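You operate a simulated robot arm through the tools that you are given. There is no shell and no other tool.

You are at the controls of a simulated robot arm. One attempt, no reset.

## Task
Put things in order on the moulds bench. At the end: the green nozzle from the moulds bench is on the green tray; the white bottle is on the brown carton (marked "CORAL"); the black plug from the moulds bench is in the grey basket; the cream cloth stands where the white bottle stood; whatever was shut is shut again. Leave all else as you found it, and nothing knocked over. Set down upright: white bottle.

The check looks at the end state, three seconds after you hand in, the way a careful person would. Anything else that was tipped, shoved, dropped, spilled or broken makes it a failure. Flat cloth is picked up by pressing the open fingertips on it (5 to 10 N) and closing them slowly along it; thin cloth reads only 2 to 8 mm in the jaws.

## Robot
A 6-joint arm with a two-finger parallel gripper, fixed in place. Base frame: the origin is at the foot of the arm, x ahead of it, y to its left, z up; the work surface is at about z = 850. Lengths are in mm, angles in rad, forces in N, time in s.
With the tool pointing down near the work surface it reaches from about 260 to 680 mm from the base axis. Its first joint turns from -1.152 to 1.152 rad. Payload 2.9 kg.
Tool frame: the origin (TCP) lies between the finger pads and is the grasp point; the fingertips stand 30 mm ahead of it; z points along the fingers, y is the line along which they close. Largest opening 110 mm; finger width 20, thickness 10; the body of the gripper, 48 by 112 mm, starts 55 mm behind the TCP.
Orientation is that of the tool frame in the base frame, as a unit quaternion [w, x, y, z]. With the fingers straight down and closing along the base's y, the tool's x points along the base's -x, its y along +y and its z along -z.

## Interface
- The arm moves only by the tool send_rows. Its argument "targets" is a list of rows, each a list of 7 numbers: the turn, a rotation vector about the base's x, y, z in rad, then the shift along the base's x, y, z in mm, then the gripper command, from -1 (fully open) to 1 (shut), values between in proportion. In form: [[ax, ay, az, tx, ty, tz, hand], ...]. A call has 1 to 20 rows; each row is the pose to reach, as a shift and turn from the pose commanded when the call began. A row lasts 0.2 s, in which the tool goes at most 50 mm and 0.15 rad; a call with a longer step from one row to the next is refused whole, and so is a gripper value outside its range. Where a pose cannot be reached the arm comes as near as it can. A force on the tool above 40 N (or 10 N above the force at the start of the call, whichever is more), or a blocked arm, ends the call early, and 0.2 s more pass. The fingers move at their own pace (about 108 mm/s each) and stop on an object; they squeeze with about 23 N. The grip force told is the motor's: it shows also when the fingers shut on nothing. Time passes only in rows, and 0.2 s behind the last, so rows that repeat a pose let the fingers close. The reply holds the time, the measured pose of the TCP, the force on the tool along the base axes, the opening and the grip force, in the units named above and with some noise, with the torque about the TCP (base axes, N m) and any sound that the robot's microphone picked up.
- Cameras (640 x 400 px; columns grow to the right, rows downward): "scene" is fixed at [79.1, 442, 1372.4]; the picture's right is [-0.69, -0.72, 0.00], its down [-0.49, 0.47, -0.74] and it looks along [0.53, -0.51, -0.68] (base axes); focal length 269 px, centre (320, 200). "wrist" rides on the gripper at [72, 17, -103] in the tool frame; the picture's right is [-0.23, 0.97, 0.00], its down [-0.76, -0.18, -0.62] and it looks along [-0.61, -0.14, 0.78] (tool axes); focal length 222 px, centre (320, 200). There is no depth. A picture from a camera that has moved, and an enlarged one, comes with that camera's place and axes in the base frame and with its lens.
- grab_frame(camera): a new picture of that camera. No time passes.
- zoom(camera, box): a new picture of the part [left, top, right, bottom] of that camera's present view, enlarged. No time passes.
- finish_job(): hands the job in; it is judged then, once.

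Places have to be worked out from the pictures, the camera data and where the tool is seen. Open the gripper and draw the arm clear of the work before you hand the job in, unless the task says otherwise.

The tools are called after "Emit:" as name(argument=value, ...) on one line, values as JSON. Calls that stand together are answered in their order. send_rows: Moves the arm, as the interface text tells. Its arguments: {"type":"object","properties":{"targets":{"type":"array"}},"required":["targets"]} The other tools are called the same way: grab_frame (camera) takes a picture; zoom (camera, box) takes an enlarged picture of a part of a camera's view; finish_job () hands the job in.

At the start:

```text
time_s: 0.0
tool_pos: [356.0, -97.5, 1114.5]
tool_rot: [0.0, 0.0, 1.0, -0.001]
contact_force: [0.5, 0.0, -0.1]
ft_torque: [-0.01, -0.04, 0.02]
width: 110.1
grasp_force: 0.0
```

scene: 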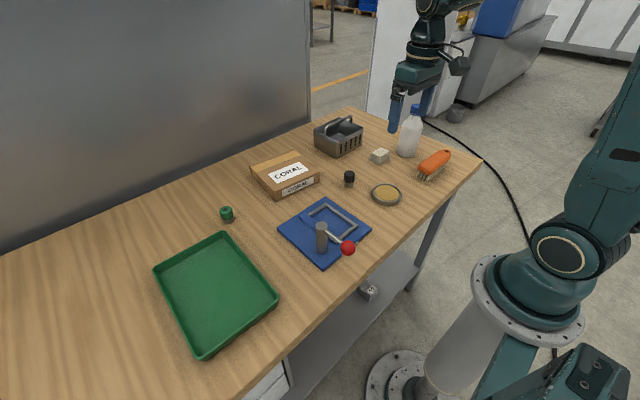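
wrist: 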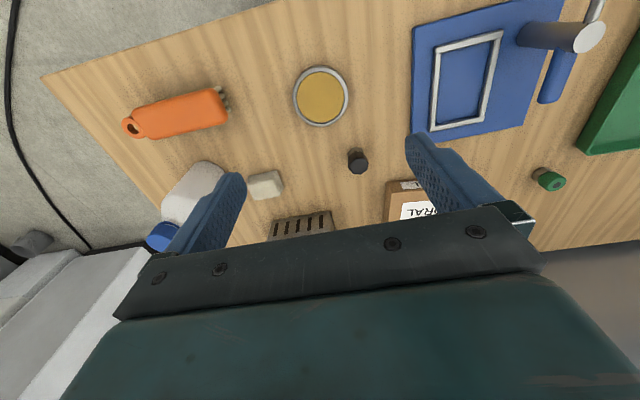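

The overview shows the bench with a green nozzle, brown carton, basket, bottle, black plug, a small cream block (maybe the folded cloth), brush, dish and a hinged fixture. I'll zoom in to see details before moving.

Emit:
zoom(camera="scene", box=[240, 100, 480, 250])

Emit:
zoom(camera="scene", box=[300, 90, 480, 202])

Emit:
zoom(camera="scene", box=[140, 190, 400, 352])

Emit:
zoom(camera="wrist", box=[100, 40, 400, 260])

Emit:
zoom(camera="wrist", box=[360, 0, 640, 240])

Emit:
zoom(camera="scene", box=[240, 250, 480, 400])

```text
2.67 times, centred on (360, 175) of scene
camera zoom: at [79.1, 442.0, 1372.4], right [-0.69, -0.72, 0.0], down [-0.49, 0.47, -0.74], along [0.53, -0.51, -0.68], focal length 718 px, centre (213, 267)
```

zoom: 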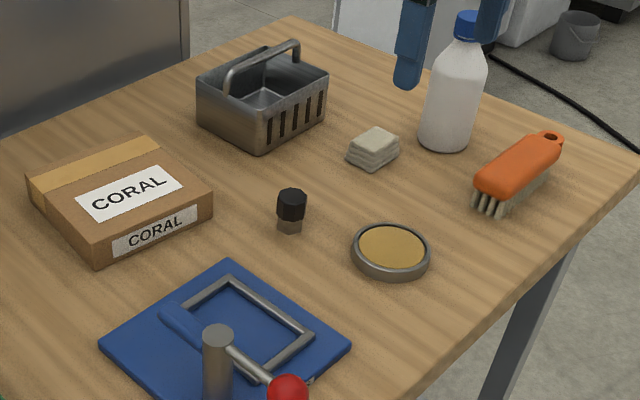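

```text
3.56 times, centred on (390, 146) of scene
camera zoom: at [79.1, 442.0, 1372.4], right [-0.69, -0.72, 0.0], down [-0.49, 0.47, -0.74], along [0.53, -0.51, -0.68], focal length 957 px, centre (71, 392)
```

zoom: 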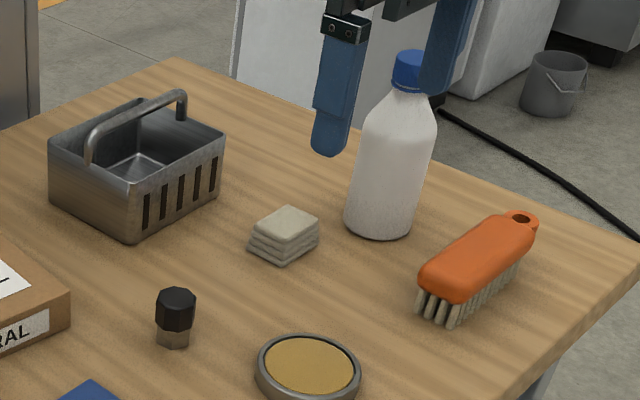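

```text
2.46 times, centred on (270, 271) of scene
camera zoom: at [79.1, 442.0, 1372.4], right [-0.69, -0.72, 0.0], down [-0.49, 0.47, -0.74], along [0.53, -0.51, -0.68], focal length 662 px, centre (443, 25)
```

zoom: 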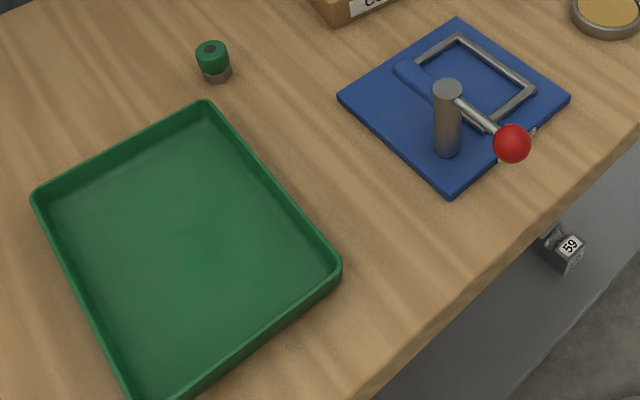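

```text
1.82 times, centred on (250, 150) of wrist
camera zoom: at [284.6, -80.5, 1216.2], right [0.23, 0.97, 0.0], down [0.76, -0.18, 0.62], along [0.61, -0.14, -0.78], focal length 404 px, centre (447, 291)
```

zoom: 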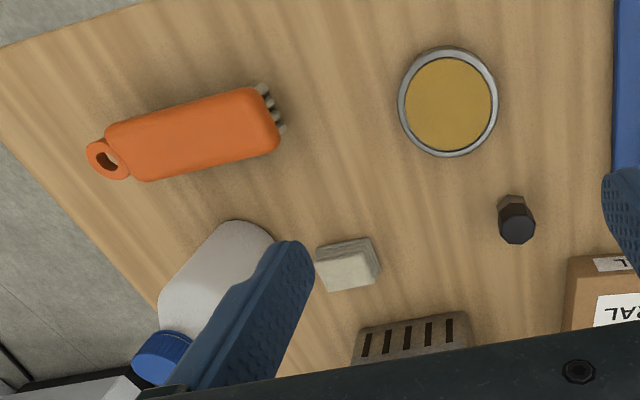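

```text
1.67 times, centred on (500, 120) of wrist
camera zoom: at [284.6, -80.5, 1216.2], right [0.23, 0.97, 0.0], down [0.76, -0.18, 0.62], along [0.61, -0.14, -0.78], focal length 370 px, centre (20, 333)
```

zoom: 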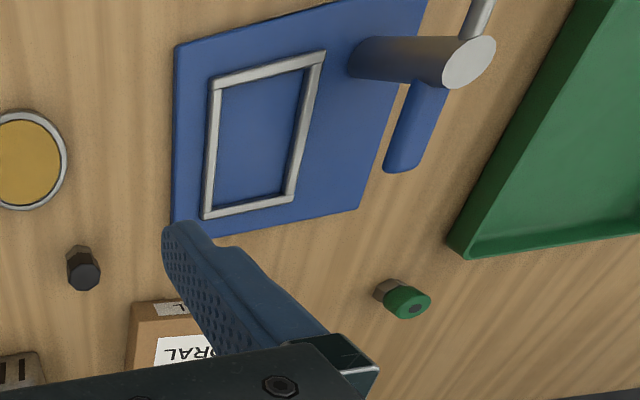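

```text
2.67 times, centred on (360, 325) of scene
camera zoom: at [79.1, 442.0, 1372.4], right [-0.69, -0.72, 0.0], down [-0.49, 0.47, -0.74], along [0.53, -0.51, -0.68], focal length 718 px, centre (213, -133)
```

zoom: 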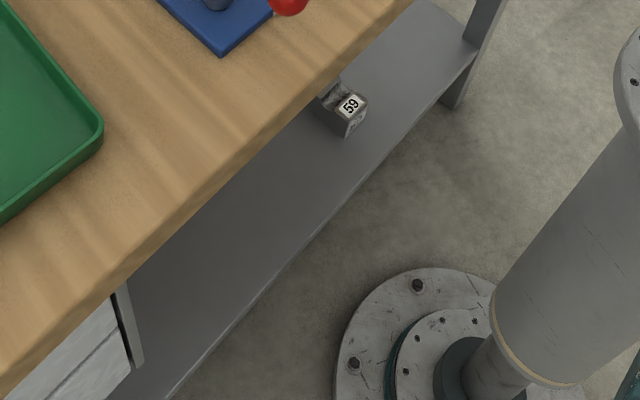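

Rough places from both cameras are:

| Item | x, y (mm) | Notes |
|---|---|---|
| Plug | (475, -61) | |
| Nozzle | (601, 280) | |
| Bottle | (461, -353) | ~167 mm tall, cap on top |
| Cloth stack | (497, -243) | |
| Carton centre | (630, 55) | top at ~885 |
| Basket | x 605–724, y -285 to -150 | handle along y |
| Tray centre | (437, 405) | |

I'm moving above the plug for a closer look.

Emit:
send_rows(targets=[[0, 0, 0, 30, 9, -28, -0.6], [0, 0, 0, 60, 18, -57, -0.5], [0, 0, 0, 90, 27, -86, -0.45], [0, 0, 0, 119, 36, -110, -0.45], [0, 0, 0, 119, 36, -110, -0.45]])

Emit:
grab_frame(camera="wrist")

Emit:
grab_frame(camera="scene")

```text
time_s: 1.2
tool_pos: [476.0, -62.0, 1003.3]
tool_rot: [0.0, 0.0, 1.0, 0.0]
contact_force: [0.7, -0.1, 0.8]
ft_torque: [0.0, -0.02, -0.02]
width: 79.9
grasp_force: 0.1
```

```text
taken
camera wrist: at [404.5, -43.9, 1107.4], right [0.23, 0.97, 0.0], down [0.76, -0.18, 0.62], along [0.61, -0.14, -0.78], focal length 222 px, centre (320, 200)
```

wrist: 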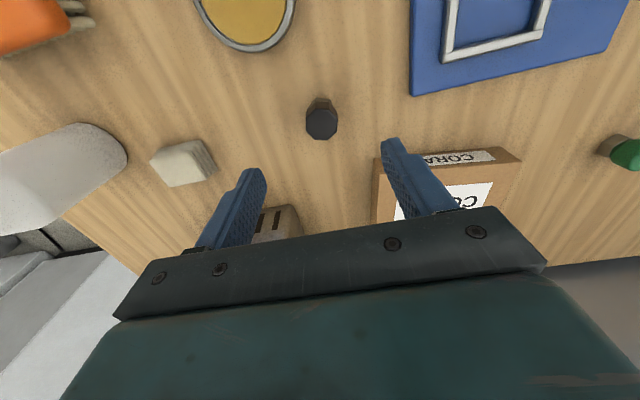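

```text
taken
```

scene: 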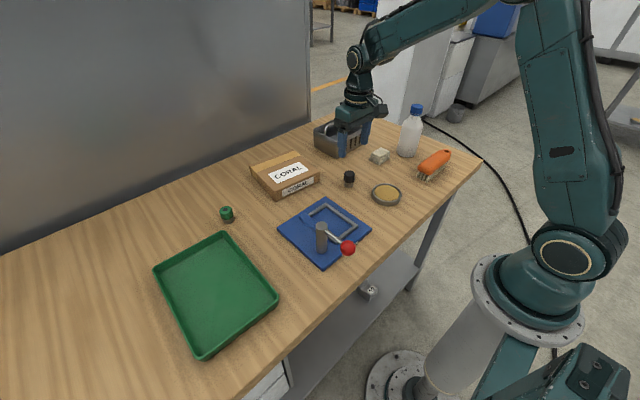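

The plug sits just ahead of centre between the fingers. I'm zooming on it, and on the bottle and basket that are now in clear view.

Emit:
zoom(camera="wrist", box=[240, 60, 400, 160])

Emit:
zoom(camera="scene", box=[360, 90, 460, 170])

Emit:
zoom(camera="wrist", box=[0, 90, 320, 280])

Emit:
zoom(camera="scene", box=[200, 195, 260, 235])

```text
4.00 times, centred on (320, 110) of wrist
camera zoom: at [404.5, -43.9, 1107.4], right [0.23, 0.97, 0.0], down [0.76, -0.18, 0.62], along [0.61, -0.14, -0.78], focal length 888 px, centre (320, 560)
```

zoom: 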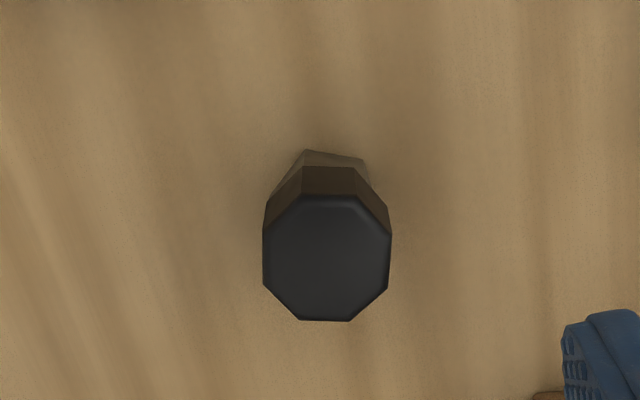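

```text
5.00 times, centred on (410, 130) of scene
camera zoom: at [79.1, 442.0, 1372.4], right [-0.69, -0.72, 0.0], down [-0.49, 0.47, -0.74], along [0.53, -0.51, -0.68], focal length 1346 px, centre (-130, 550)
```

zoom: 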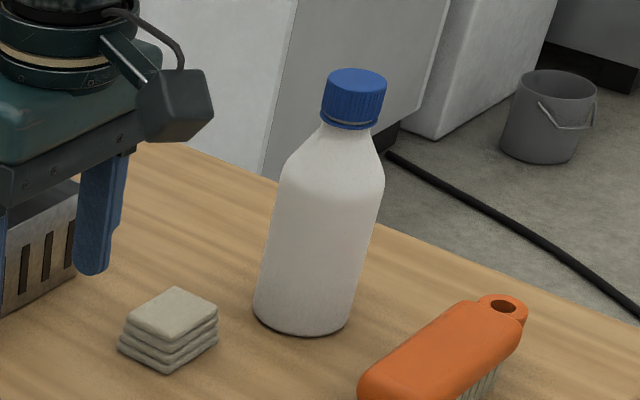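

```text
2.00 times, centred on (160, 185) of wrist
camera zoom: at [404.5, -43.9, 1107.4], right [0.23, 0.97, 0.0], down [0.76, -0.18, 0.62], along [0.61, -0.14, -0.78], focal length 444 px, centre (640, 230)
```

zoom: 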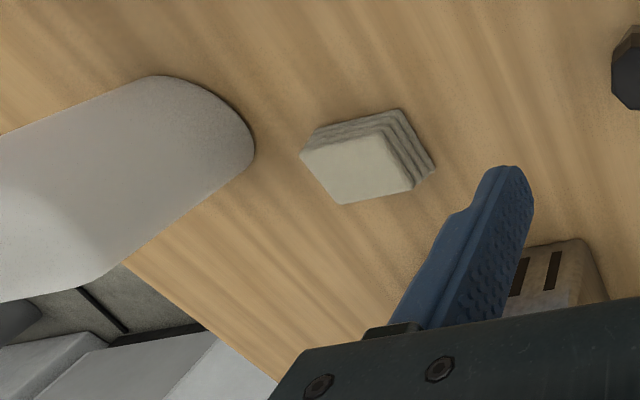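

```text
10.00 times, centred on (230, 215) of scene
camera zoom: at [79.1, 442.0, 1372.4], right [-0.69, -0.72, 0.0], down [-0.49, 0.47, -0.74], along [0.53, -0.51, -0.68], focal length 2691 px, centre (1220, 50)
```

zoom: 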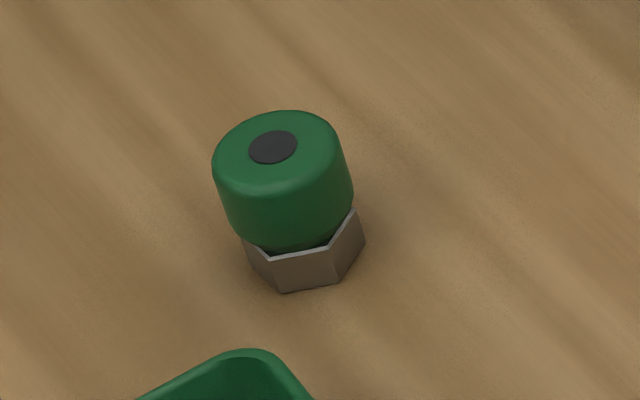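

The plug's top is about 30 mm across its octagon flats at (478, -61), and it is roughly 45–50 mm tall. I'll turn the tool -0.23 rad to match the flats, lower to TCP z≈888 and close.

Emit:
send_rows(targets=[[0, 0, -0.12, 2, 1, -30, -0.3], [0, 0, -0.233, 2, 1, -60, -0.2], [0, 0, -0.233, 2, 1, -85, -0.2], [0, 0, -0.233, 2, 1, -103, -0.2], [0, 0, -0.233, 2, 1, -115, -0.2], [0, 0, -0.233, 2, 1, -115, -0.2]])

Emit:
grab_frame(camera="wrist")

Emit:
zoom(camera="scene", box=[300, 130, 400, 210])

```text
time_s: 2.6
tool_pos: [477.1, -59.3, 888.0]
tool_rot: [0.001, 0.117, 0.993, 0.0]
contact_force: [0.4, -0.3, 0.4]
ft_torque: [0.0, -0.01, 0.01]
width: 65.9
grasp_force: 0.1
```

```text
taken
camera wrist: at [411.3, -26.8, 991.4], right [0.45, 0.9, 0.0], down [0.7, -0.35, 0.62], along [0.56, -0.28, -0.78], focal length 222 px, centre (320, 200)
```

wrist: 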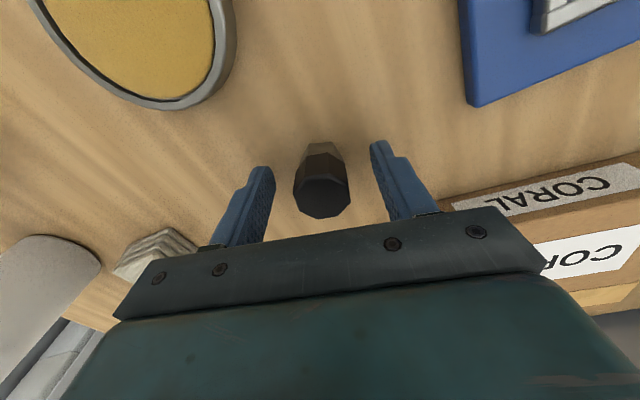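

```text
5.00 times, centred on (350, 170) of scene
camera zoom: at [79.1, 442.0, 1372.4], right [-0.69, -0.72, 0.0], down [-0.49, 0.47, -0.74], along [0.53, -0.51, -0.68], focal length 1346 px, centre (170, 350)
```

zoom: 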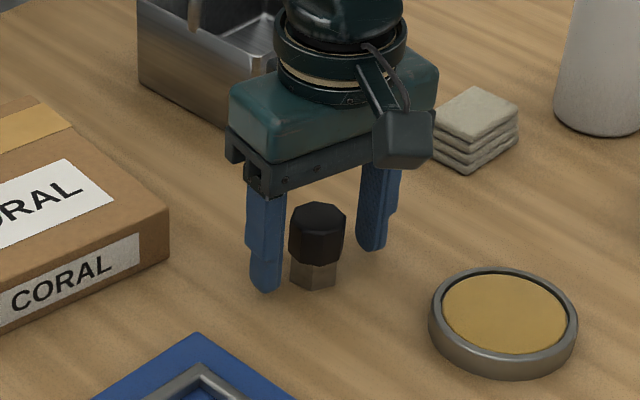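

The plug stands between the fingers. One quick zoom will check the centring before I close.

Emit:
zoom(camera="wrist", box=[240, 120, 400, 220])

```text
4.00 times, centred on (320, 170) of wrist
camera zoom: at [411.3, -26.8, 991.4], right [0.45, 0.9, 0.0], down [0.7, -0.35, 0.62], along [0.56, -0.28, -0.78], focal length 888 px, centre (320, 320)
```

zoom: 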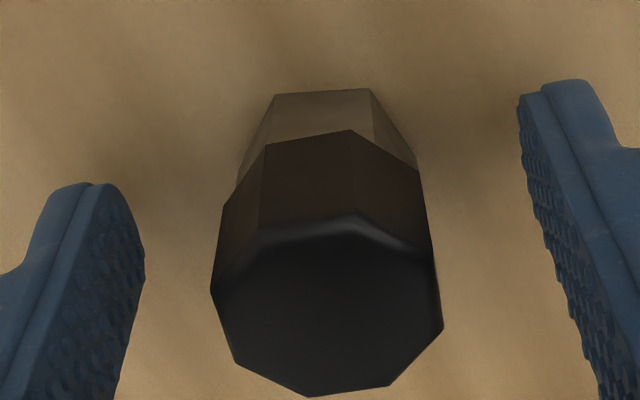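

The flats line up with the closing axis and the plug is centred within about 1–2 mm. I'm closing the gripper now, holding the pose.

Emit:
send_rows(targets=[[0, 0, 0, 0, 0, 0, 0.2], [0, 0, 0, 0, 0, 0, 0.5], [0, 0, 0, 0, 0, 0, 1], [0, 0, 0, 0, 0, 0, 1]])

```text
time_s: 3.6
tool_pos: [476.6, -58.7, 889.9]
tool_rot: [0.0, 0.116, 0.993, 0.0]
contact_force: [0.4, -1.2, -0.3]
ft_torque: [0.0, -0.01, 0.01]
width: 32.7
grasp_force: 23.2
```

The plug is gripped at 32.7 mm. I'm lifting straight up, then moving towards the basket at a safe height to look into it.

Emit:
send_rows(targets=[[0, 0, 0, 0, 0, 15, 1], [0, 0, 0, 0, 0, 45, 1], [0, 0, 0, 0, 0, 85, 1], [0, 0, 0, 0, 0, 125, 1], [0, 0, 0, 0, 0, 160, 1], [0, 0, 0.1, 20, -35, 170, 1], [0, 0, 0.2, 45, -70, 170, 1], [0, 0, 0.233, 70, -105, 170, 1], [0, 0, 0.233, 95, -135, 170, 1], [0, 0, 0.233, 110, -150, 170, 1], [0, 0, 0.233, 110, -150, 170, 1]])

Emit:
grab_frame(camera="wrist")

Emit:
grab_frame(camera="scene")

```text
time_s: 6.0
tool_pos: [587.7, -209.1, 1057.3]
tool_rot: [0.0, 0.0, 1.0, 0.0]
contact_force: [0.1, 0.1, -1.0]
ft_torque: [0.02, -0.01, 0.05]
width: 32.6
grasp_force: 23.5
```

```text
taken
camera wrist: at [516.0, -193.0, 1160.0], right [0.23, 0.97, 0.0], down [0.76, -0.18, 0.62], along [0.61, -0.14, -0.78], focal length 222 px, centre (320, 200)
```

wrist: 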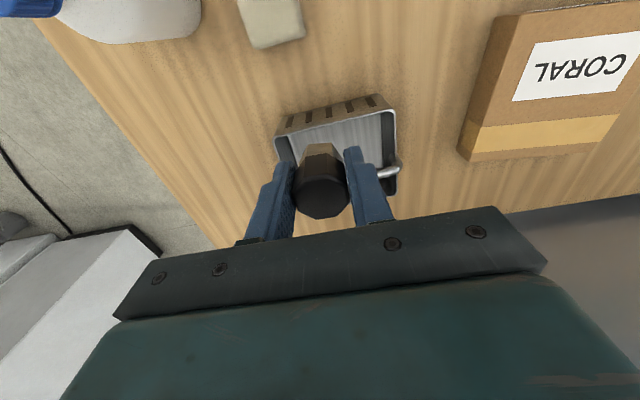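

```text
taken
```

scene: 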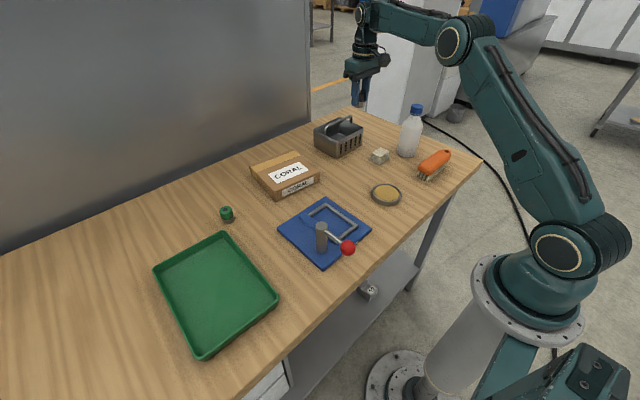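

Basket now in view ahead of the tool. I'm zooming both cameras on it to locate the rim and handle.

Emit:
zoom(camera="wrist", box=[240, 70, 440, 220])

Emit:
zoom(camera="scene", box=[290, 100, 390, 170])

```text
2.67 times, centred on (340, 145) of wrist
camera zoom: at [516.0, -193.0, 1160.0], right [0.23, 0.97, 0.0], down [0.76, -0.18, 0.62], along [0.61, -0.14, -0.78], focal length 592 px, centre (267, 347)
```

zoom: 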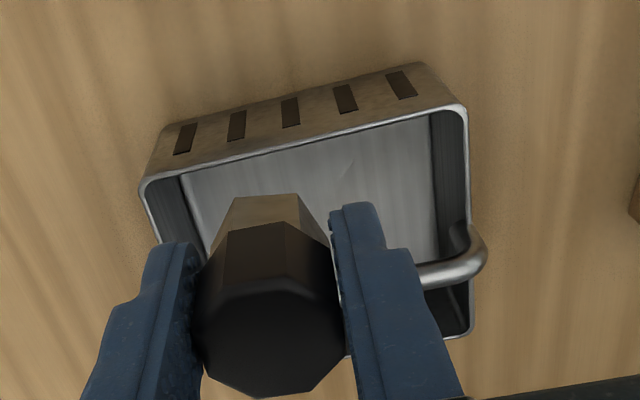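

```text
5.71 times, centred on (340, 135) of scene
camera zoom: at [79.1, 441.9, 1372.4], right [-0.69, -0.72, 0.0], down [-0.49, 0.47, -0.74], along [0.53, -0.51, -0.68], focal length 1538 px, centre (206, 571)
```

zoom: 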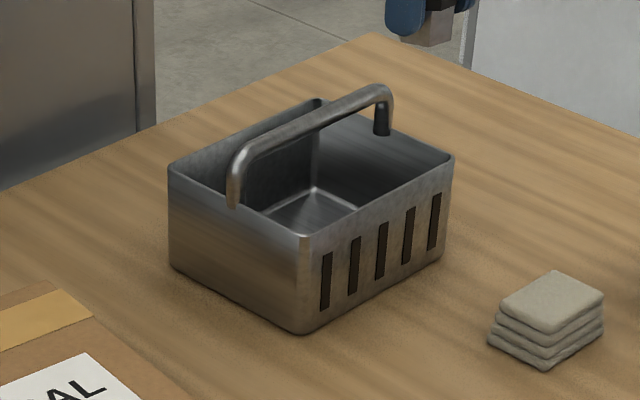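

By the wrist view, the basket rim spans x 608–728 and y -272 to -132 at z≈912. The handle runs along y at x≈668, with its top at about 945. I'll move over the front half at (633, -202) and lower partway, then check.

Emit:
send_rows(targets=[[0, 0, 0, 24, 4, 0, 1], [0, 0, 0, 46, 8.5, 0, 1], [0, 0, 0, 46, 8.5, -30, 1], [0, 0, 0, 46, 8.5, -60, 1], [0, 0, 0, 46, 8.5, -85, 1], [0, 0, 0, 46, 8.5, -95, 1], [0, 0, 0, 46, 8.5, -95, 1]])

Emit:
grab_frame(camera="wrist")

Emit:
zoom(camera="scene", box=[290, 80, 410, 170])

```text
time_s: 7.6
tool_pos: [633.5, -202.4, 966.0]
tool_rot: [0.002, 0.0, 1.0, -0.001]
contact_force: [-3.2, 1.4, 12.3]
ft_torque: [0.03, -0.15, 0.02]
width: 32.8
grasp_force: 22.6
out of reach, approached as far as the arm can: row 2, 3
```

```text
taken
camera wrist: at [562.2, -184.6, 1068.2], right [0.23, 0.97, 0.0], down [0.76, -0.18, 0.63], along [0.61, -0.14, -0.78], focal length 222 px, centre (320, 200)
```

wrist: 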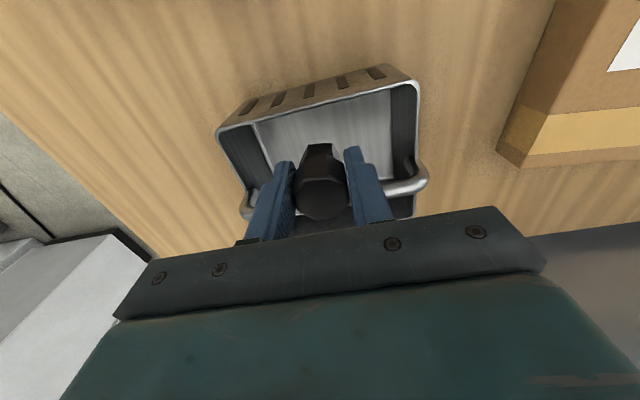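

```text
4.44 times, centred on (350, 125) of scene
camera zoom: at [78.7, 442.1, 1372.4], right [-0.69, -0.72, 0.0], down [-0.49, 0.47, -0.74], along [0.53, -0.51, -0.68], focal length 1196 px, centre (187, 533)
```

zoom: 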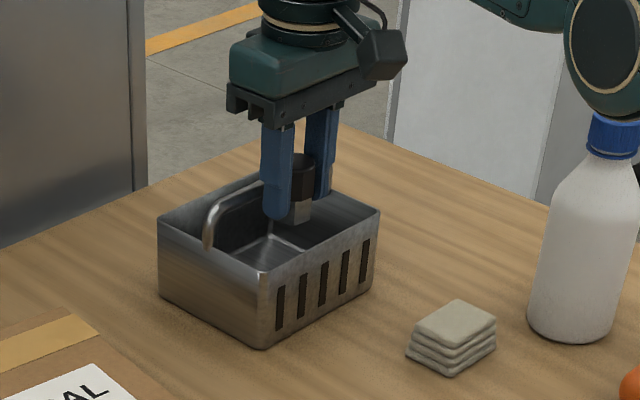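

The force reads +12 N upward with a lever of about 20 mm ahead of the TCP, so the plug's far edge seems to be resting on the handle, which lies nearer than I judged. I'm lifting straight up at once and then looking.

Emit:
send_rows(targets=[[0, 0, 0, 0, 0, 10, 1], [0, 0, 0, 0, 0, 25, 1], [0, 0, 0, 0, 0, 40, 1], [0, 0, 0, 0, 0, 40, 1]])

Emit:
grab_frame(camera="wrist")

Emit:
zoom(camera="scene", box=[290, 80, 410, 170])

Emit:
zoom(camera="wrist", box=[210, 70, 450, 250])

```text
time_s: 8.6
tool_pos: [634.1, -202.2, 1003.4]
tool_rot: [0.0, 0.0, 1.0, 0.0]
contact_force: [0.0, 0.2, -0.1]
ft_torque: [0.0, -0.02, 0.0]
width: 33.0
grasp_force: 23.0
```

```text
taken
camera wrist: at [562.1, -185.1, 1106.8], right [0.23, 0.97, 0.0], down [0.76, -0.18, 0.62], along [0.61, -0.14, -0.78], focal length 222 px, centre (320, 200)
```

wrist: 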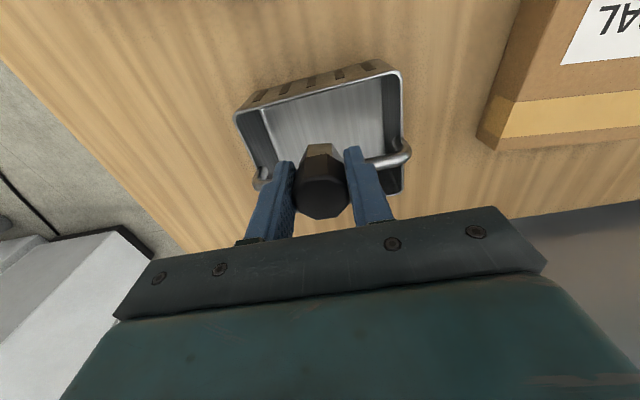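

```text
4.44 times, centred on (350, 125) of scene
camera zoom: at [79.1, 442.0, 1372.4], right [-0.69, -0.72, 0.0], down [-0.49, 0.47, -0.74], along [0.53, -0.51, -0.68], focal length 1196 px, centre (187, 533)
```

zoom: 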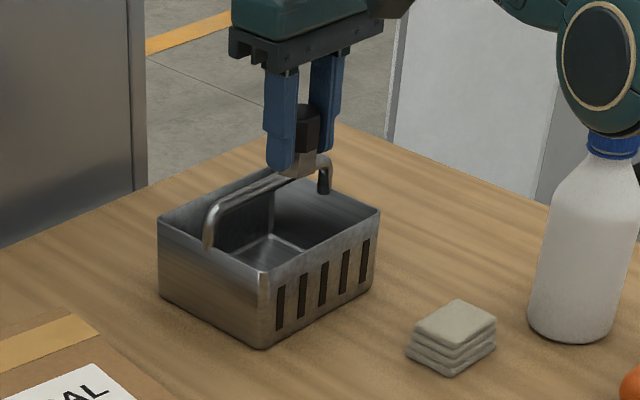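

```text
2.22 times, centred on (330, 160) of wrist
camera zoom: at [562.1, -185.1, 1106.8], right [0.23, 0.97, 0.0], down [0.76, -0.18, 0.62], along [0.61, -0.14, -0.78], focal length 494 px, centre (298, 289)
```

zoom: 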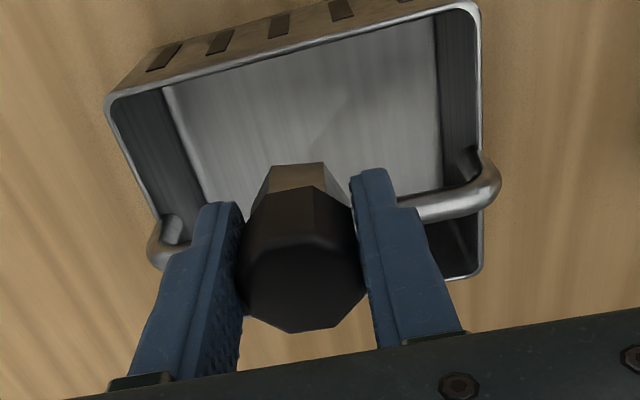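

The basket hasn't moved and the plug hasn't slipped. Triangulating from both cameras puts the handle tube at x≈656 and z≈944, which leaves about 40 mm between the front wall and the handle. I'll pull back to x≈626 and lean the gripper body slightly towards the robot (-0.12 rad about y) to clear the handle, then check.

Emit:
send_rows(targets=[[0, -0.06, 0, -4, 0, 0, 1], [0, -0.12, 0, -8, 0, 0, 1], [0, -0.12, 0, -8, 0, -10, 1], [0, -0.12, 0, -8, 0, -16, 1], [0, -0.12, 0, -8, 0, -16, 1]])

Emit:
zoom(camera="wrist", box=[210, 70, 450, 250])

Emit:
zoom(camera="scene", box=[300, 90, 390, 160])

```text
time_s: 9.8
tool_pos: [625.1, -203.0, 986.8]
tool_rot: [0.061, 0.001, 0.998, 0.0]
contact_force: [0.0, 0.4, -1.5]
ft_torque: [-0.01, 0.01, -0.02]
width: 32.9
grasp_force: 23.3
```

```text
2.22 times, centred on (330, 160) of wrist
camera zoom: at [541.9, -184.9, 1081.2], right [0.23, 0.97, 0.03], down [0.68, -0.18, 0.71], along [0.7, -0.14, -0.7], focal length 494 px, centre (298, 289)
```

zoom: 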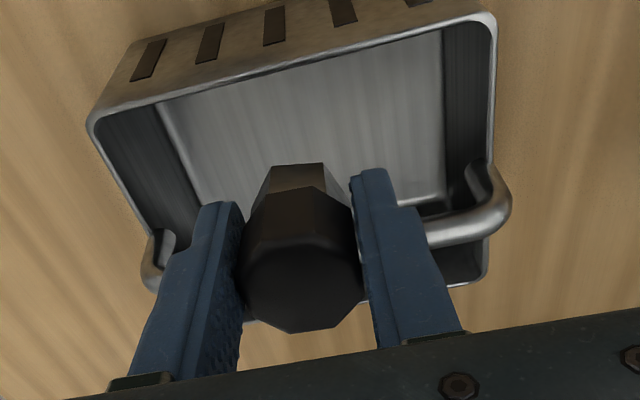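

```text
5.71 times, centred on (345, 125) of scene
camera zoom: at [79.1, 442.0, 1372.4], right [-0.69, -0.72, 0.0], down [-0.49, 0.47, -0.74], along [0.53, -0.51, -0.68], focal length 1538 px, centre (177, 629)
```

zoom: 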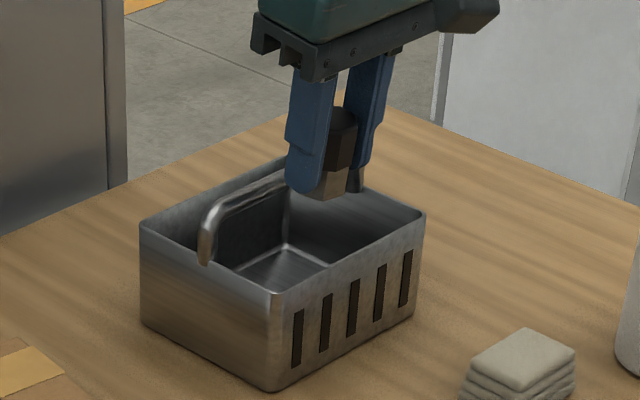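

Clearances look fine, so I'm lowering in small steps: past the handle level at x≈625, then easing forward a few mm below it.

Emit:
send_rows(targets=[[0, 0, 0, 0, 0, -12, 1], [0, 0, 0, 0, 0, -24, 1], [0, 0, 0, 0, 0, -34, 1], [0, 0, 0, 0, 0, -42, 1], [0, 0, 0, 0, 0, -42, 1]])

Emit:
zoom(camera="wrist", box=[210, 70, 450, 250])

Emit:
zoom(camera="scene", box=[300, 90, 390, 160])

```text
time_s: 11.0
tool_pos: [625.5, -202.3, 944.1]
tool_rot: [0.06, -0.001, 0.998, 0.001]
contact_force: [0.1, -0.4, 0.4]
ft_torque: [-0.02, 0.01, -0.02]
width: 32.6
grasp_force: 23.3
```

```text
2.22 times, centred on (330, 160) of wrist
camera zoom: at [542.5, -185.5, 1038.3], right [0.23, 0.97, 0.03], down [0.68, -0.18, 0.71], along [0.7, -0.14, -0.7], focal length 494 px, centre (298, 289)
```

zoom: 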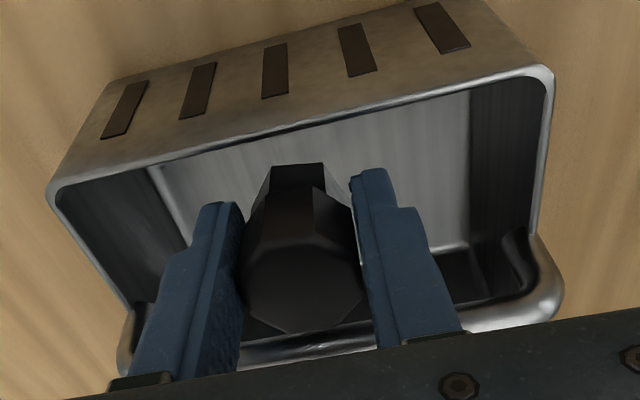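

```text
5.71 times, centred on (345, 125) of scene
camera zoom: at [79.1, 442.0, 1372.4], right [-0.69, -0.72, 0.0], down [-0.49, 0.47, -0.74], along [0.53, -0.51, -0.68], focal length 1538 px, centre (177, 629)
```

zoom: 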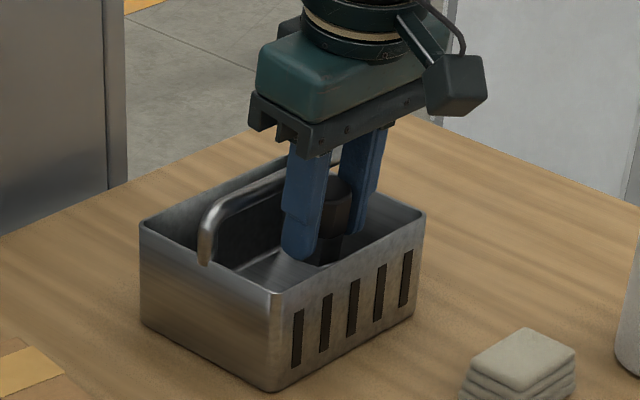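

No contact, and the plug is clearly inside between the front rim and the handle. I'm continuing down with a small forward shift.

Emit:
send_rows(targets=[[0, 0, 0, 2, 0, -6, 1], [0, 0, 0, 4, 0, -13, 1], [0, 0, 0, 5, 0, -21, 1], [0, 0, 0, 5, 0, -30, 1], [0, 0, 0, 5, 0, -38, 1], [0, 0, 0, 5, 0, -43, 1], [0, 0, 0, 5, 0, -43, 1]])

Emit:
zoom(camera="wrist", box=[210, 70, 450, 250])

Emit:
zoom(camera="scene", box=[300, 90, 390, 160])

```text
time_s: 12.6
tool_pos: [628.5, -201.1, 901.4]
tool_rot: [0.06, 0.0, 0.998, 0.0]
contact_force: [-0.1, 0.5, -0.8]
ft_torque: [0.01, 0.01, -0.04]
width: 32.6
grasp_force: 23.4
```

```text
2.22 times, centred on (330, 160) of wrist
camera zoom: at [546.0, -184.6, 994.8], right [0.23, 0.97, 0.03], down [0.68, -0.18, 0.71], along [0.7, -0.14, -0.7], focal length 494 px, centre (298, 289)
```

zoom: 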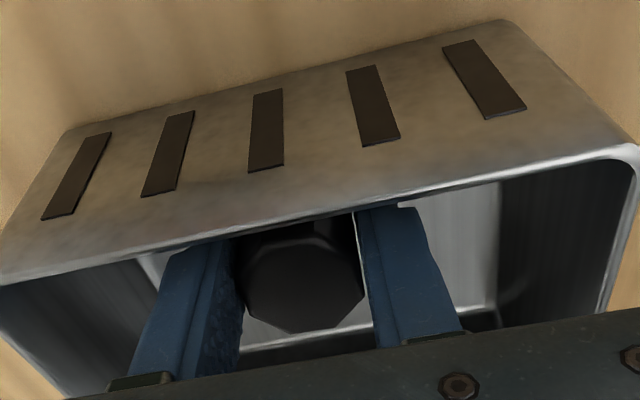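

```text
5.71 times, centred on (345, 125) of scene
camera zoom: at [79.1, 442.0, 1372.4], right [-0.69, -0.72, 0.0], down [-0.49, 0.47, -0.74], along [0.53, -0.51, -0.68], focal length 1538 px, centre (177, 629)
```

zoom: 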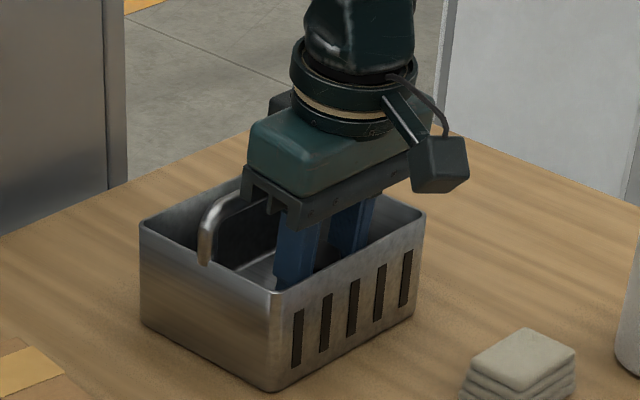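

Still no contact, with the plug bottom around z≈861. I'll lower a few mm at a time and watch the force for the basket floor.

Emit:
send_rows(targets=[[0, 0, 0, 0, 0, -2, 1], [0, 0, 0, 0, 0, -4, 1], [0, 0, 0, 0, 0, -4, 1]])

```text
time_s: 13.4
tool_pos: [629.5, -201.9, 897.9]
tool_rot: [0.06, 0.0, 0.998, 0.0]
contact_force: [0.0, 0.0, -1.1]
ft_torque: [0.0, 0.02, 0.0]
width: 32.7
grasp_force: 23.1
```

No contact yet; lowering 2–3 mm more.

Emit:
send_rows(targets=[[0, 0, 0, 0, 0, -1.5, 1], [0, 0, 0, 0, 0, -3, 1], [0, 0, 0, 0, 0, -3, 1]])

```text
time_s: 14.2
tool_pos: [630.9, -202.2, 896.0]
tool_rot: [0.059, -0.001, 0.998, -0.001]
contact_force: [-1.1, 0.2, -0.8]
ft_torque: [0.0, 0.03, 0.0]
width: 32.6
grasp_force: 23.5
```

Almost there; one more 2 mm step.

Emit:
send_rows(targets=[[0, 0, 0, 0, 0, -1, 1], [0, 0, 0, 0, 0, -2, 1], [0, 0, 0, 0, 0, -2, 1]])

Emit:
zoom(camera="scene", box=[300, 90, 390, 160])

```text
time_s: 15.0
tool_pos: [629.5, -200.8, 892.8]
tool_rot: [0.06, 0.0, 0.998, 0.0]
contact_force: [-2.2, 0.5, 4.6]
ft_torque: [0.01, 0.12, 0.0]
width: 32.8
grasp_force: 23.2
```

```text
5.71 times, centred on (345, 125) of scene
camera zoom: at [78.9, 442.0, 1372.4], right [-0.69, -0.72, 0.0], down [-0.49, 0.47, -0.74], along [0.53, -0.51, -0.68], focal length 1538 px, centre (177, 629)
```

zoom: 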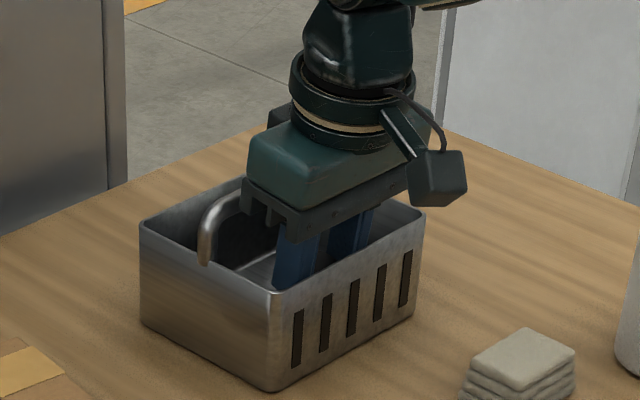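

The plug's bottom edge touches the floor (about 5 N). I'm opening the fingers gradually to about 55 mm.

Emit:
send_rows(targets=[[0, 0, 0, 0, 0, 0, 0.4], [0, 0, 0, 0, 0, 0, 0.33], [0, 0, 0, 0, 0, 0, 0.2], [0, 0, 0, 0, 0, 0, 0.0], [0, 0, 0, 0, 0, 0, 0.0]])

Emit:
grab_frame(camera="wrist")

```text
time_s: 16.2
tool_pos: [629.6, -201.5, 892.7]
tool_rot: [0.06, 0.0, 0.998, 0.001]
contact_force: [-0.9, -0.4, 0.6]
ft_torque: [0.01, 0.04, 0.0]
width: 55.1
grasp_force: 0.0
```

```text
taken
camera wrist: at [546.1, -184.6, 986.4], right [0.23, 0.97, 0.03], down [0.68, -0.18, 0.71], along [0.7, -0.14, -0.7], focal length 222 px, centre (320, 200)
```

wrist: 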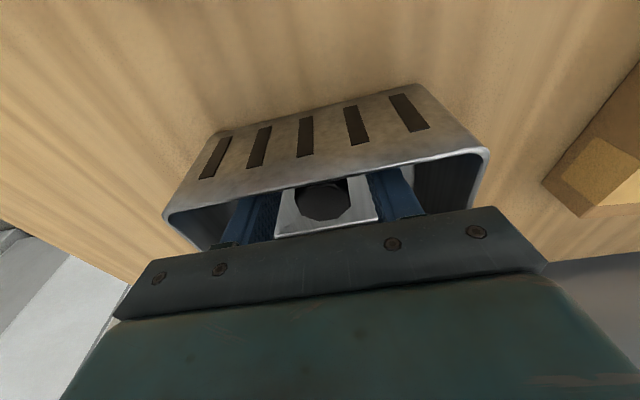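

The plug is released and standing between the fingers. I'm withdrawing along the reverse path.

Emit:
send_rows(targets=[[0, 0, 0, 0, 0, 10, 0.0], [0, 0, 0, -2, 0, 28, 0.0], [0, 0, 0, -4, 0, 50, 0.0], [0, 0, 0, -4, 0, 85, 0.0], [0, 0, 0, -4, 0, 120, 0.0], [0, 0.06, 0, -20, 0, 130, 0.0], [0, 0.12, 0, -50, 0, 140, 0.0], [0, 0.12, 0, -50, 0, 140, 0.0]])

Emit:
grab_frame(camera="wrist")

Emit:
zoom(camera="scene", box=[300, 90, 390, 160])

```text
time_s: 18.0
tool_pos: [579.0, -201.3, 1034.0]
tool_rot: [-0.001, 0.0, 1.0, 0.001]
contact_force: [-0.2, 0.7, 1.0]
ft_torque: [0.04, 0.01, 0.02]
width: 54.9
grasp_force: 0.0
```

```text
taken
camera wrist: at [507.4, -185.4, 1136.9], right [0.23, 0.97, 0.0], down [0.76, -0.18, 0.62], along [0.61, -0.14, -0.78], focal length 222 px, centre (320, 200)
```

wrist: 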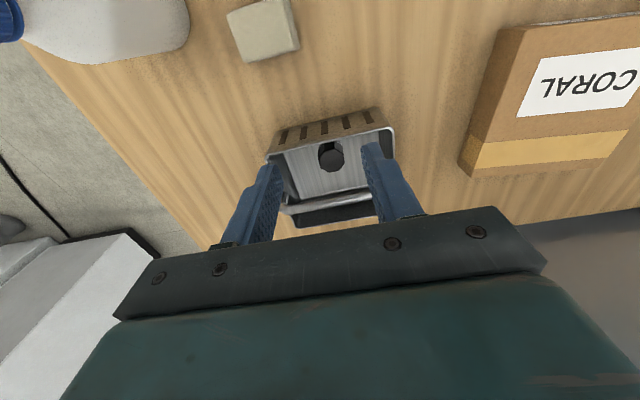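

```text
5.71 times, centred on (345, 125) of scene
camera zoom: at [79.1, 442.0, 1372.4], right [-0.69, -0.72, 0.0], down [-0.49, 0.47, -0.74], along [0.53, -0.51, -0.68], focal length 1538 px, centre (177, 629)
```

zoom: 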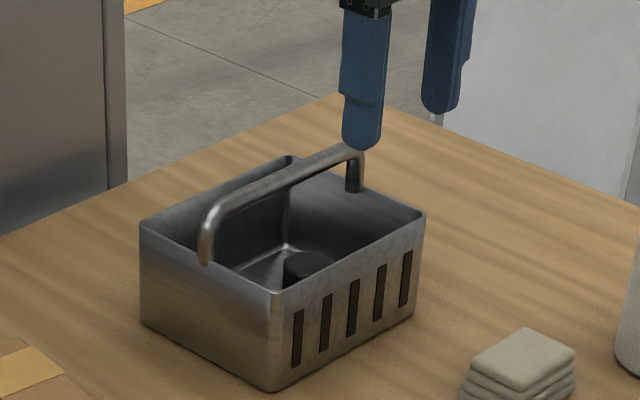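

The plug stands upright in the basket, and basket and handle look undisturbed. Next is the green nozzle near (597, 281), so I'm travelling over the carton at z≈1030 to view it.

Emit:
send_rows(targets=[[0, 0, 0, -10, 40, 0, -0.2], [0, 0, 0, -20, 85, 0, -0.3], [0, 0, 0, -30, 130, 0, -0.3], [0, 0, 0, -35, 175, 0, -0.3], [0, 0, 0, -35, 220, 0, -0.3], [0, 0, 0, -35, 265, 0, -0.3], [0, 0, 0, -35, 310, 0, -0.3], [0, 0, 0, -35, 355, 0, -0.3], [0, 0, 0, -30, 400, 0, -0.3], [0, 0, 0, -25, 440, -5, -0.3], [0, 0, 0, -20, 475, -10, -0.3], [0, 0, 0, -20, 475, -10, -0.3]])

Emit:
grab_frame(camera="wrist")

Emit:
grab_frame(camera="scene")

```text
time_s: 20.6
tool_pos: [559.6, 273.4, 1024.7]
tool_rot: [0.0, 0.0, 1.0, 0.0]
contact_force: [0.6, 0.1, -0.4]
ft_torque: [0.01, 0.01, -0.02]
width: 71.7
grasp_force: 0.0
```

```text
taken
camera wrist: at [488.7, 290.1, 1127.1], right [0.23, 0.97, 0.0], down [0.76, -0.18, 0.62], along [0.61, -0.14, -0.78], focal length 222 px, centre (320, 200)
```

wrist: 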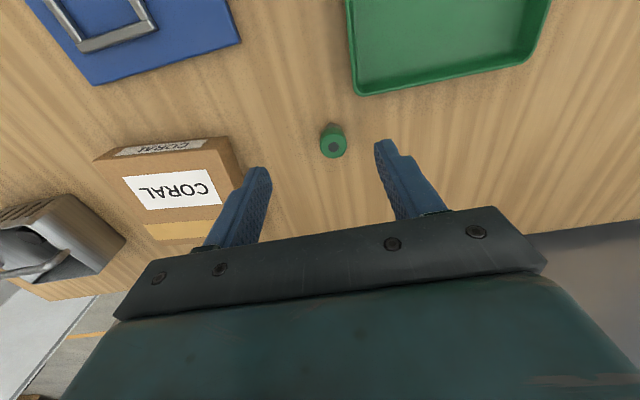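

```text
taken
```

scene: 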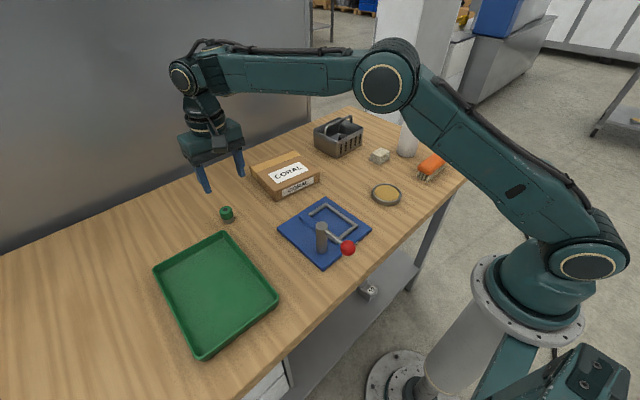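

Emit:
zoom(camera="wrist", box=[280, 100, 400, 175])

Emit:
zoom(camera="wrist", box=[0, 100, 300, 300])

```text
5.33 times, centred on (340, 138) of wrist
camera zoom: at [488.7, 290.1, 1127.1], right [0.23, 0.97, 0.0], down [0.76, -0.18, 0.62], along [0.61, -0.14, -0.78], focal length 1185 px, centre (213, 533)
```

zoom: 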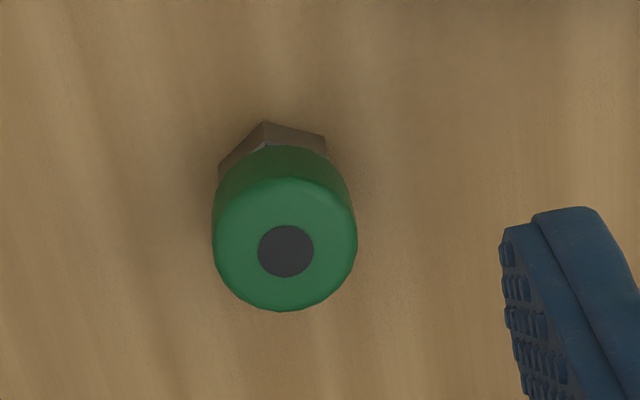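

```text
2.00 times, centred on (150, 200) of wrist
camera zoom: at [488.7, 290.1, 1127.1], right [0.23, 0.97, 0.0], down [0.76, -0.18, 0.62], along [0.61, -0.14, -0.78], focal length 444 px, centre (660, 200)
```

zoom: 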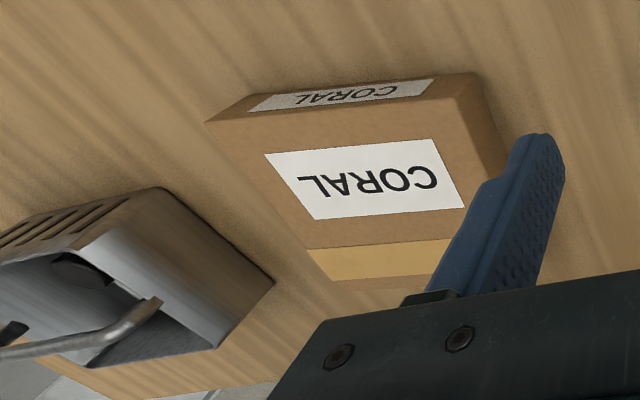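

The nozzle top is at about (602, 279), 31 mm across and about 38 mm tall. I'll descend over it to TCP z≈915 and check the centring.

Emit:
send_rows(targets=[[0, 0, 0, 12, 2, -30, -0.3], [0, 0, 0, 26, 4, -60, -0.3], [0, 0, 0, 36, 6, -85, -0.3], [0, 0, 0, 41, 7, -100, -0.3], [0, 0, 0, 41, 7, -109, -0.3], [0, 0, 0, 41, 7, -109, -0.3]])

Emit:
zoom(camera="wrist", box=[220, 80, 420, 230])

Emit:
zoom(camera="scene", box=[170, 160, 290, 250])

```text
time_s: 22.0
tool_pos: [600.9, 279.0, 913.8]
tool_rot: [0.0, 0.0, 1.0, -0.001]
contact_force: [0.6, -0.3, 0.0]
ft_torque: [-0.02, -0.01, -0.02]
width: 71.5
grasp_force: 0.1
```

```text
2.67 times, centred on (320, 155) of wrist
camera zoom: at [529.8, 296.1, 1016.6], right [0.23, 0.97, 0.0], down [0.76, -0.18, 0.62], along [0.61, -0.14, -0.78], focal length 592 px, centre (320, 320)
```

zoom: 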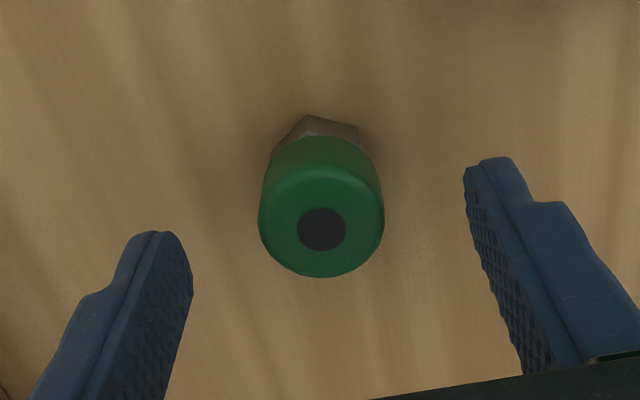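

```text
4.44 times, centred on (230, 205) of scene
camera zoom: at [79.1, 442.0, 1372.4], right [-0.69, -0.72, 0.0], down [-0.49, 0.47, -0.74], along [0.53, -0.51, -0.68], focal length 1196 px, centre (720, 178)
```

zoom: 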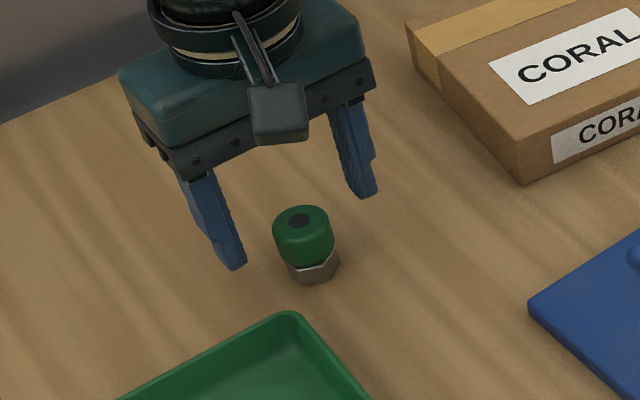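

The nozzle is centred to within about 1 mm. I'm descending to z≈885 and closing.

Emit:
send_rows(targets=[[0, 0, 0, 1, -0.5, -12, -0.3], [0, 0, 0, 1, -0.5, -22, -0.2], [0, 0, 0, 1, -0.5, -30, -0.1], [0, 0, 0, 1, -0.5, -30, 0.1], [0, 0, 0, 1, -0.5, -30, 0.3], [0, 0, 0, 1, -0.5, -30, 0.6], [0, 0, 0, 1, -0.5, -30, 1], [0, 0, 0, 1, -0.5, -30, 1]])

Emit:
grab_frame(camera="wrist")

```text
time_s: 23.8
tool_pos: [601.5, 278.0, 885.0]
tool_rot: [0.0, 0.001, 1.0, 0.0]
contact_force: [0.6, -0.4, 0.4]
ft_torque: [0.0, 0.01, 0.01]
width: 30.7
grasp_force: 23.1
```

```text
taken
camera wrist: at [530.9, 296.0, 988.2], right [0.23, 0.97, 0.0], down [0.76, -0.18, 0.62], along [0.61, -0.14, -0.78], focal length 222 px, centre (320, 200)
```

wrist: 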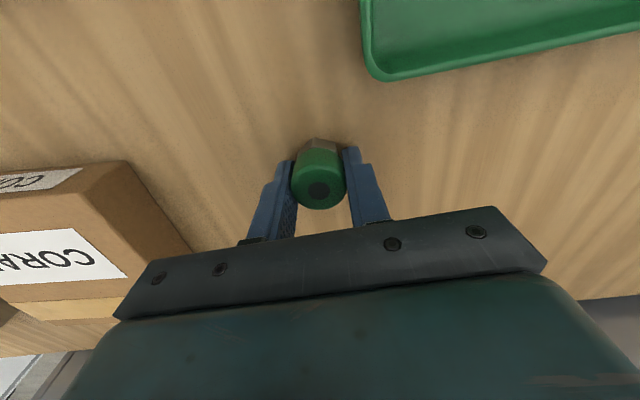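

The nozzle is gripped at 30.7 mm. I'm lifting it and carrying it over to the tray; the tray spans x 326–560, y 315–478, and I aim for about (450, 392).

Emit:
send_rows(targets=[[0, 0, 0, 0, 0, 15, 1], [0, 0, 0, 0, 0, 45, 1], [0, 0, 0, -5, 0, 80, 1], [0, 0, 0, -30, 15, 95, 1], [0, 0, 0, -60, 40, 95, 1], [0, 0, 0, -90, 65, 95, 1], [0, 0, 0, -120, 90, 95, 1], [0, 0, 0, -145, 108, 95, 1], [0, 0, 0, -152, 112, 95, 1], [0, 0, 0, -152, 112, 95, 1]])

Emit:
grab_frame(camera="wrist")

Emit:
grab_frame(camera="scene")

```text
time_s: 26.0
tool_pos: [449.8, 391.2, 978.3]
tool_rot: [-0.001, -0.001, 1.0, 0.0]
contact_force: [-0.6, 0.2, -0.4]
ft_torque: [-0.01, 0.01, 0.02]
width: 30.5
grasp_force: 23.2
```

```text
taken
camera wrist: at [378.3, 407.6, 1082.1], right [0.23, 0.97, 0.0], down [0.76, -0.18, 0.62], along [0.61, -0.14, -0.78], focal length 222 px, centre (320, 200)
```

wrist: 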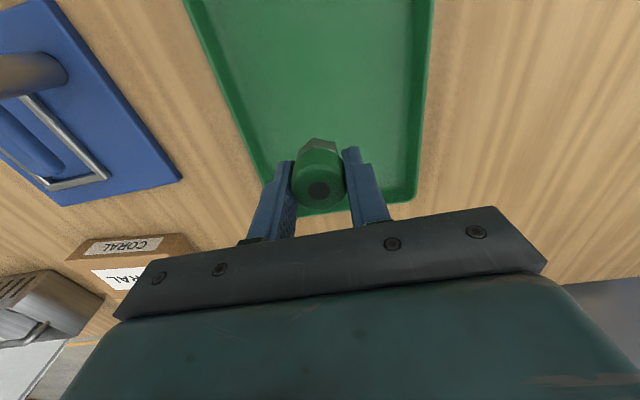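

```text
taken
```

scene: 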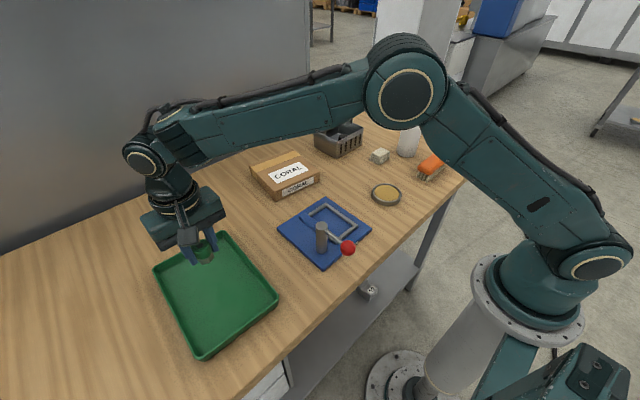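

The tool is over the middle of the tray. I'm lowering to just above the tray floor.

Emit:
send_rows(targets=[[0, 0, 0, 0, 0, -30, 1], [0, 0, 0, 0, 0, -60, 1], [0, 0, 0, 0, 0, -78, 1], [0, 0, 0, 0, 0, -86, 1], [0, 0, 0, 0, 0, -88, 1], [0, 0, 0, 0, 0, -88, 1]])

```text
time_s: 27.4
tool_pos: [450.2, 391.7, 891.1]
tool_rot: [-0.001, 0.0, 1.0, 0.0]
contact_force: [0.3, 0.0, 0.5]
ft_torque: [-0.01, -0.02, 0.01]
width: 30.6
grasp_force: 22.9
```

No contact yet at z=891; easing down in 1 mm steps.

Emit:
send_rows(targets=[[0, 0, 0, 0, 0, -1, 1], [0, 0, 0, 0, 0, -2, 1], [0, 0, 0, 0, 0, -2, 1]])

```text
time_s: 28.2
tool_pos: [450.6, 391.3, 890.8]
tool_rot: [0.001, 0.0, 1.0, 0.001]
contact_force: [-0.2, -2.4, 10.4]
ft_torque: [-0.09, 0.06, 0.01]
width: 30.6
grasp_force: 23.3
```

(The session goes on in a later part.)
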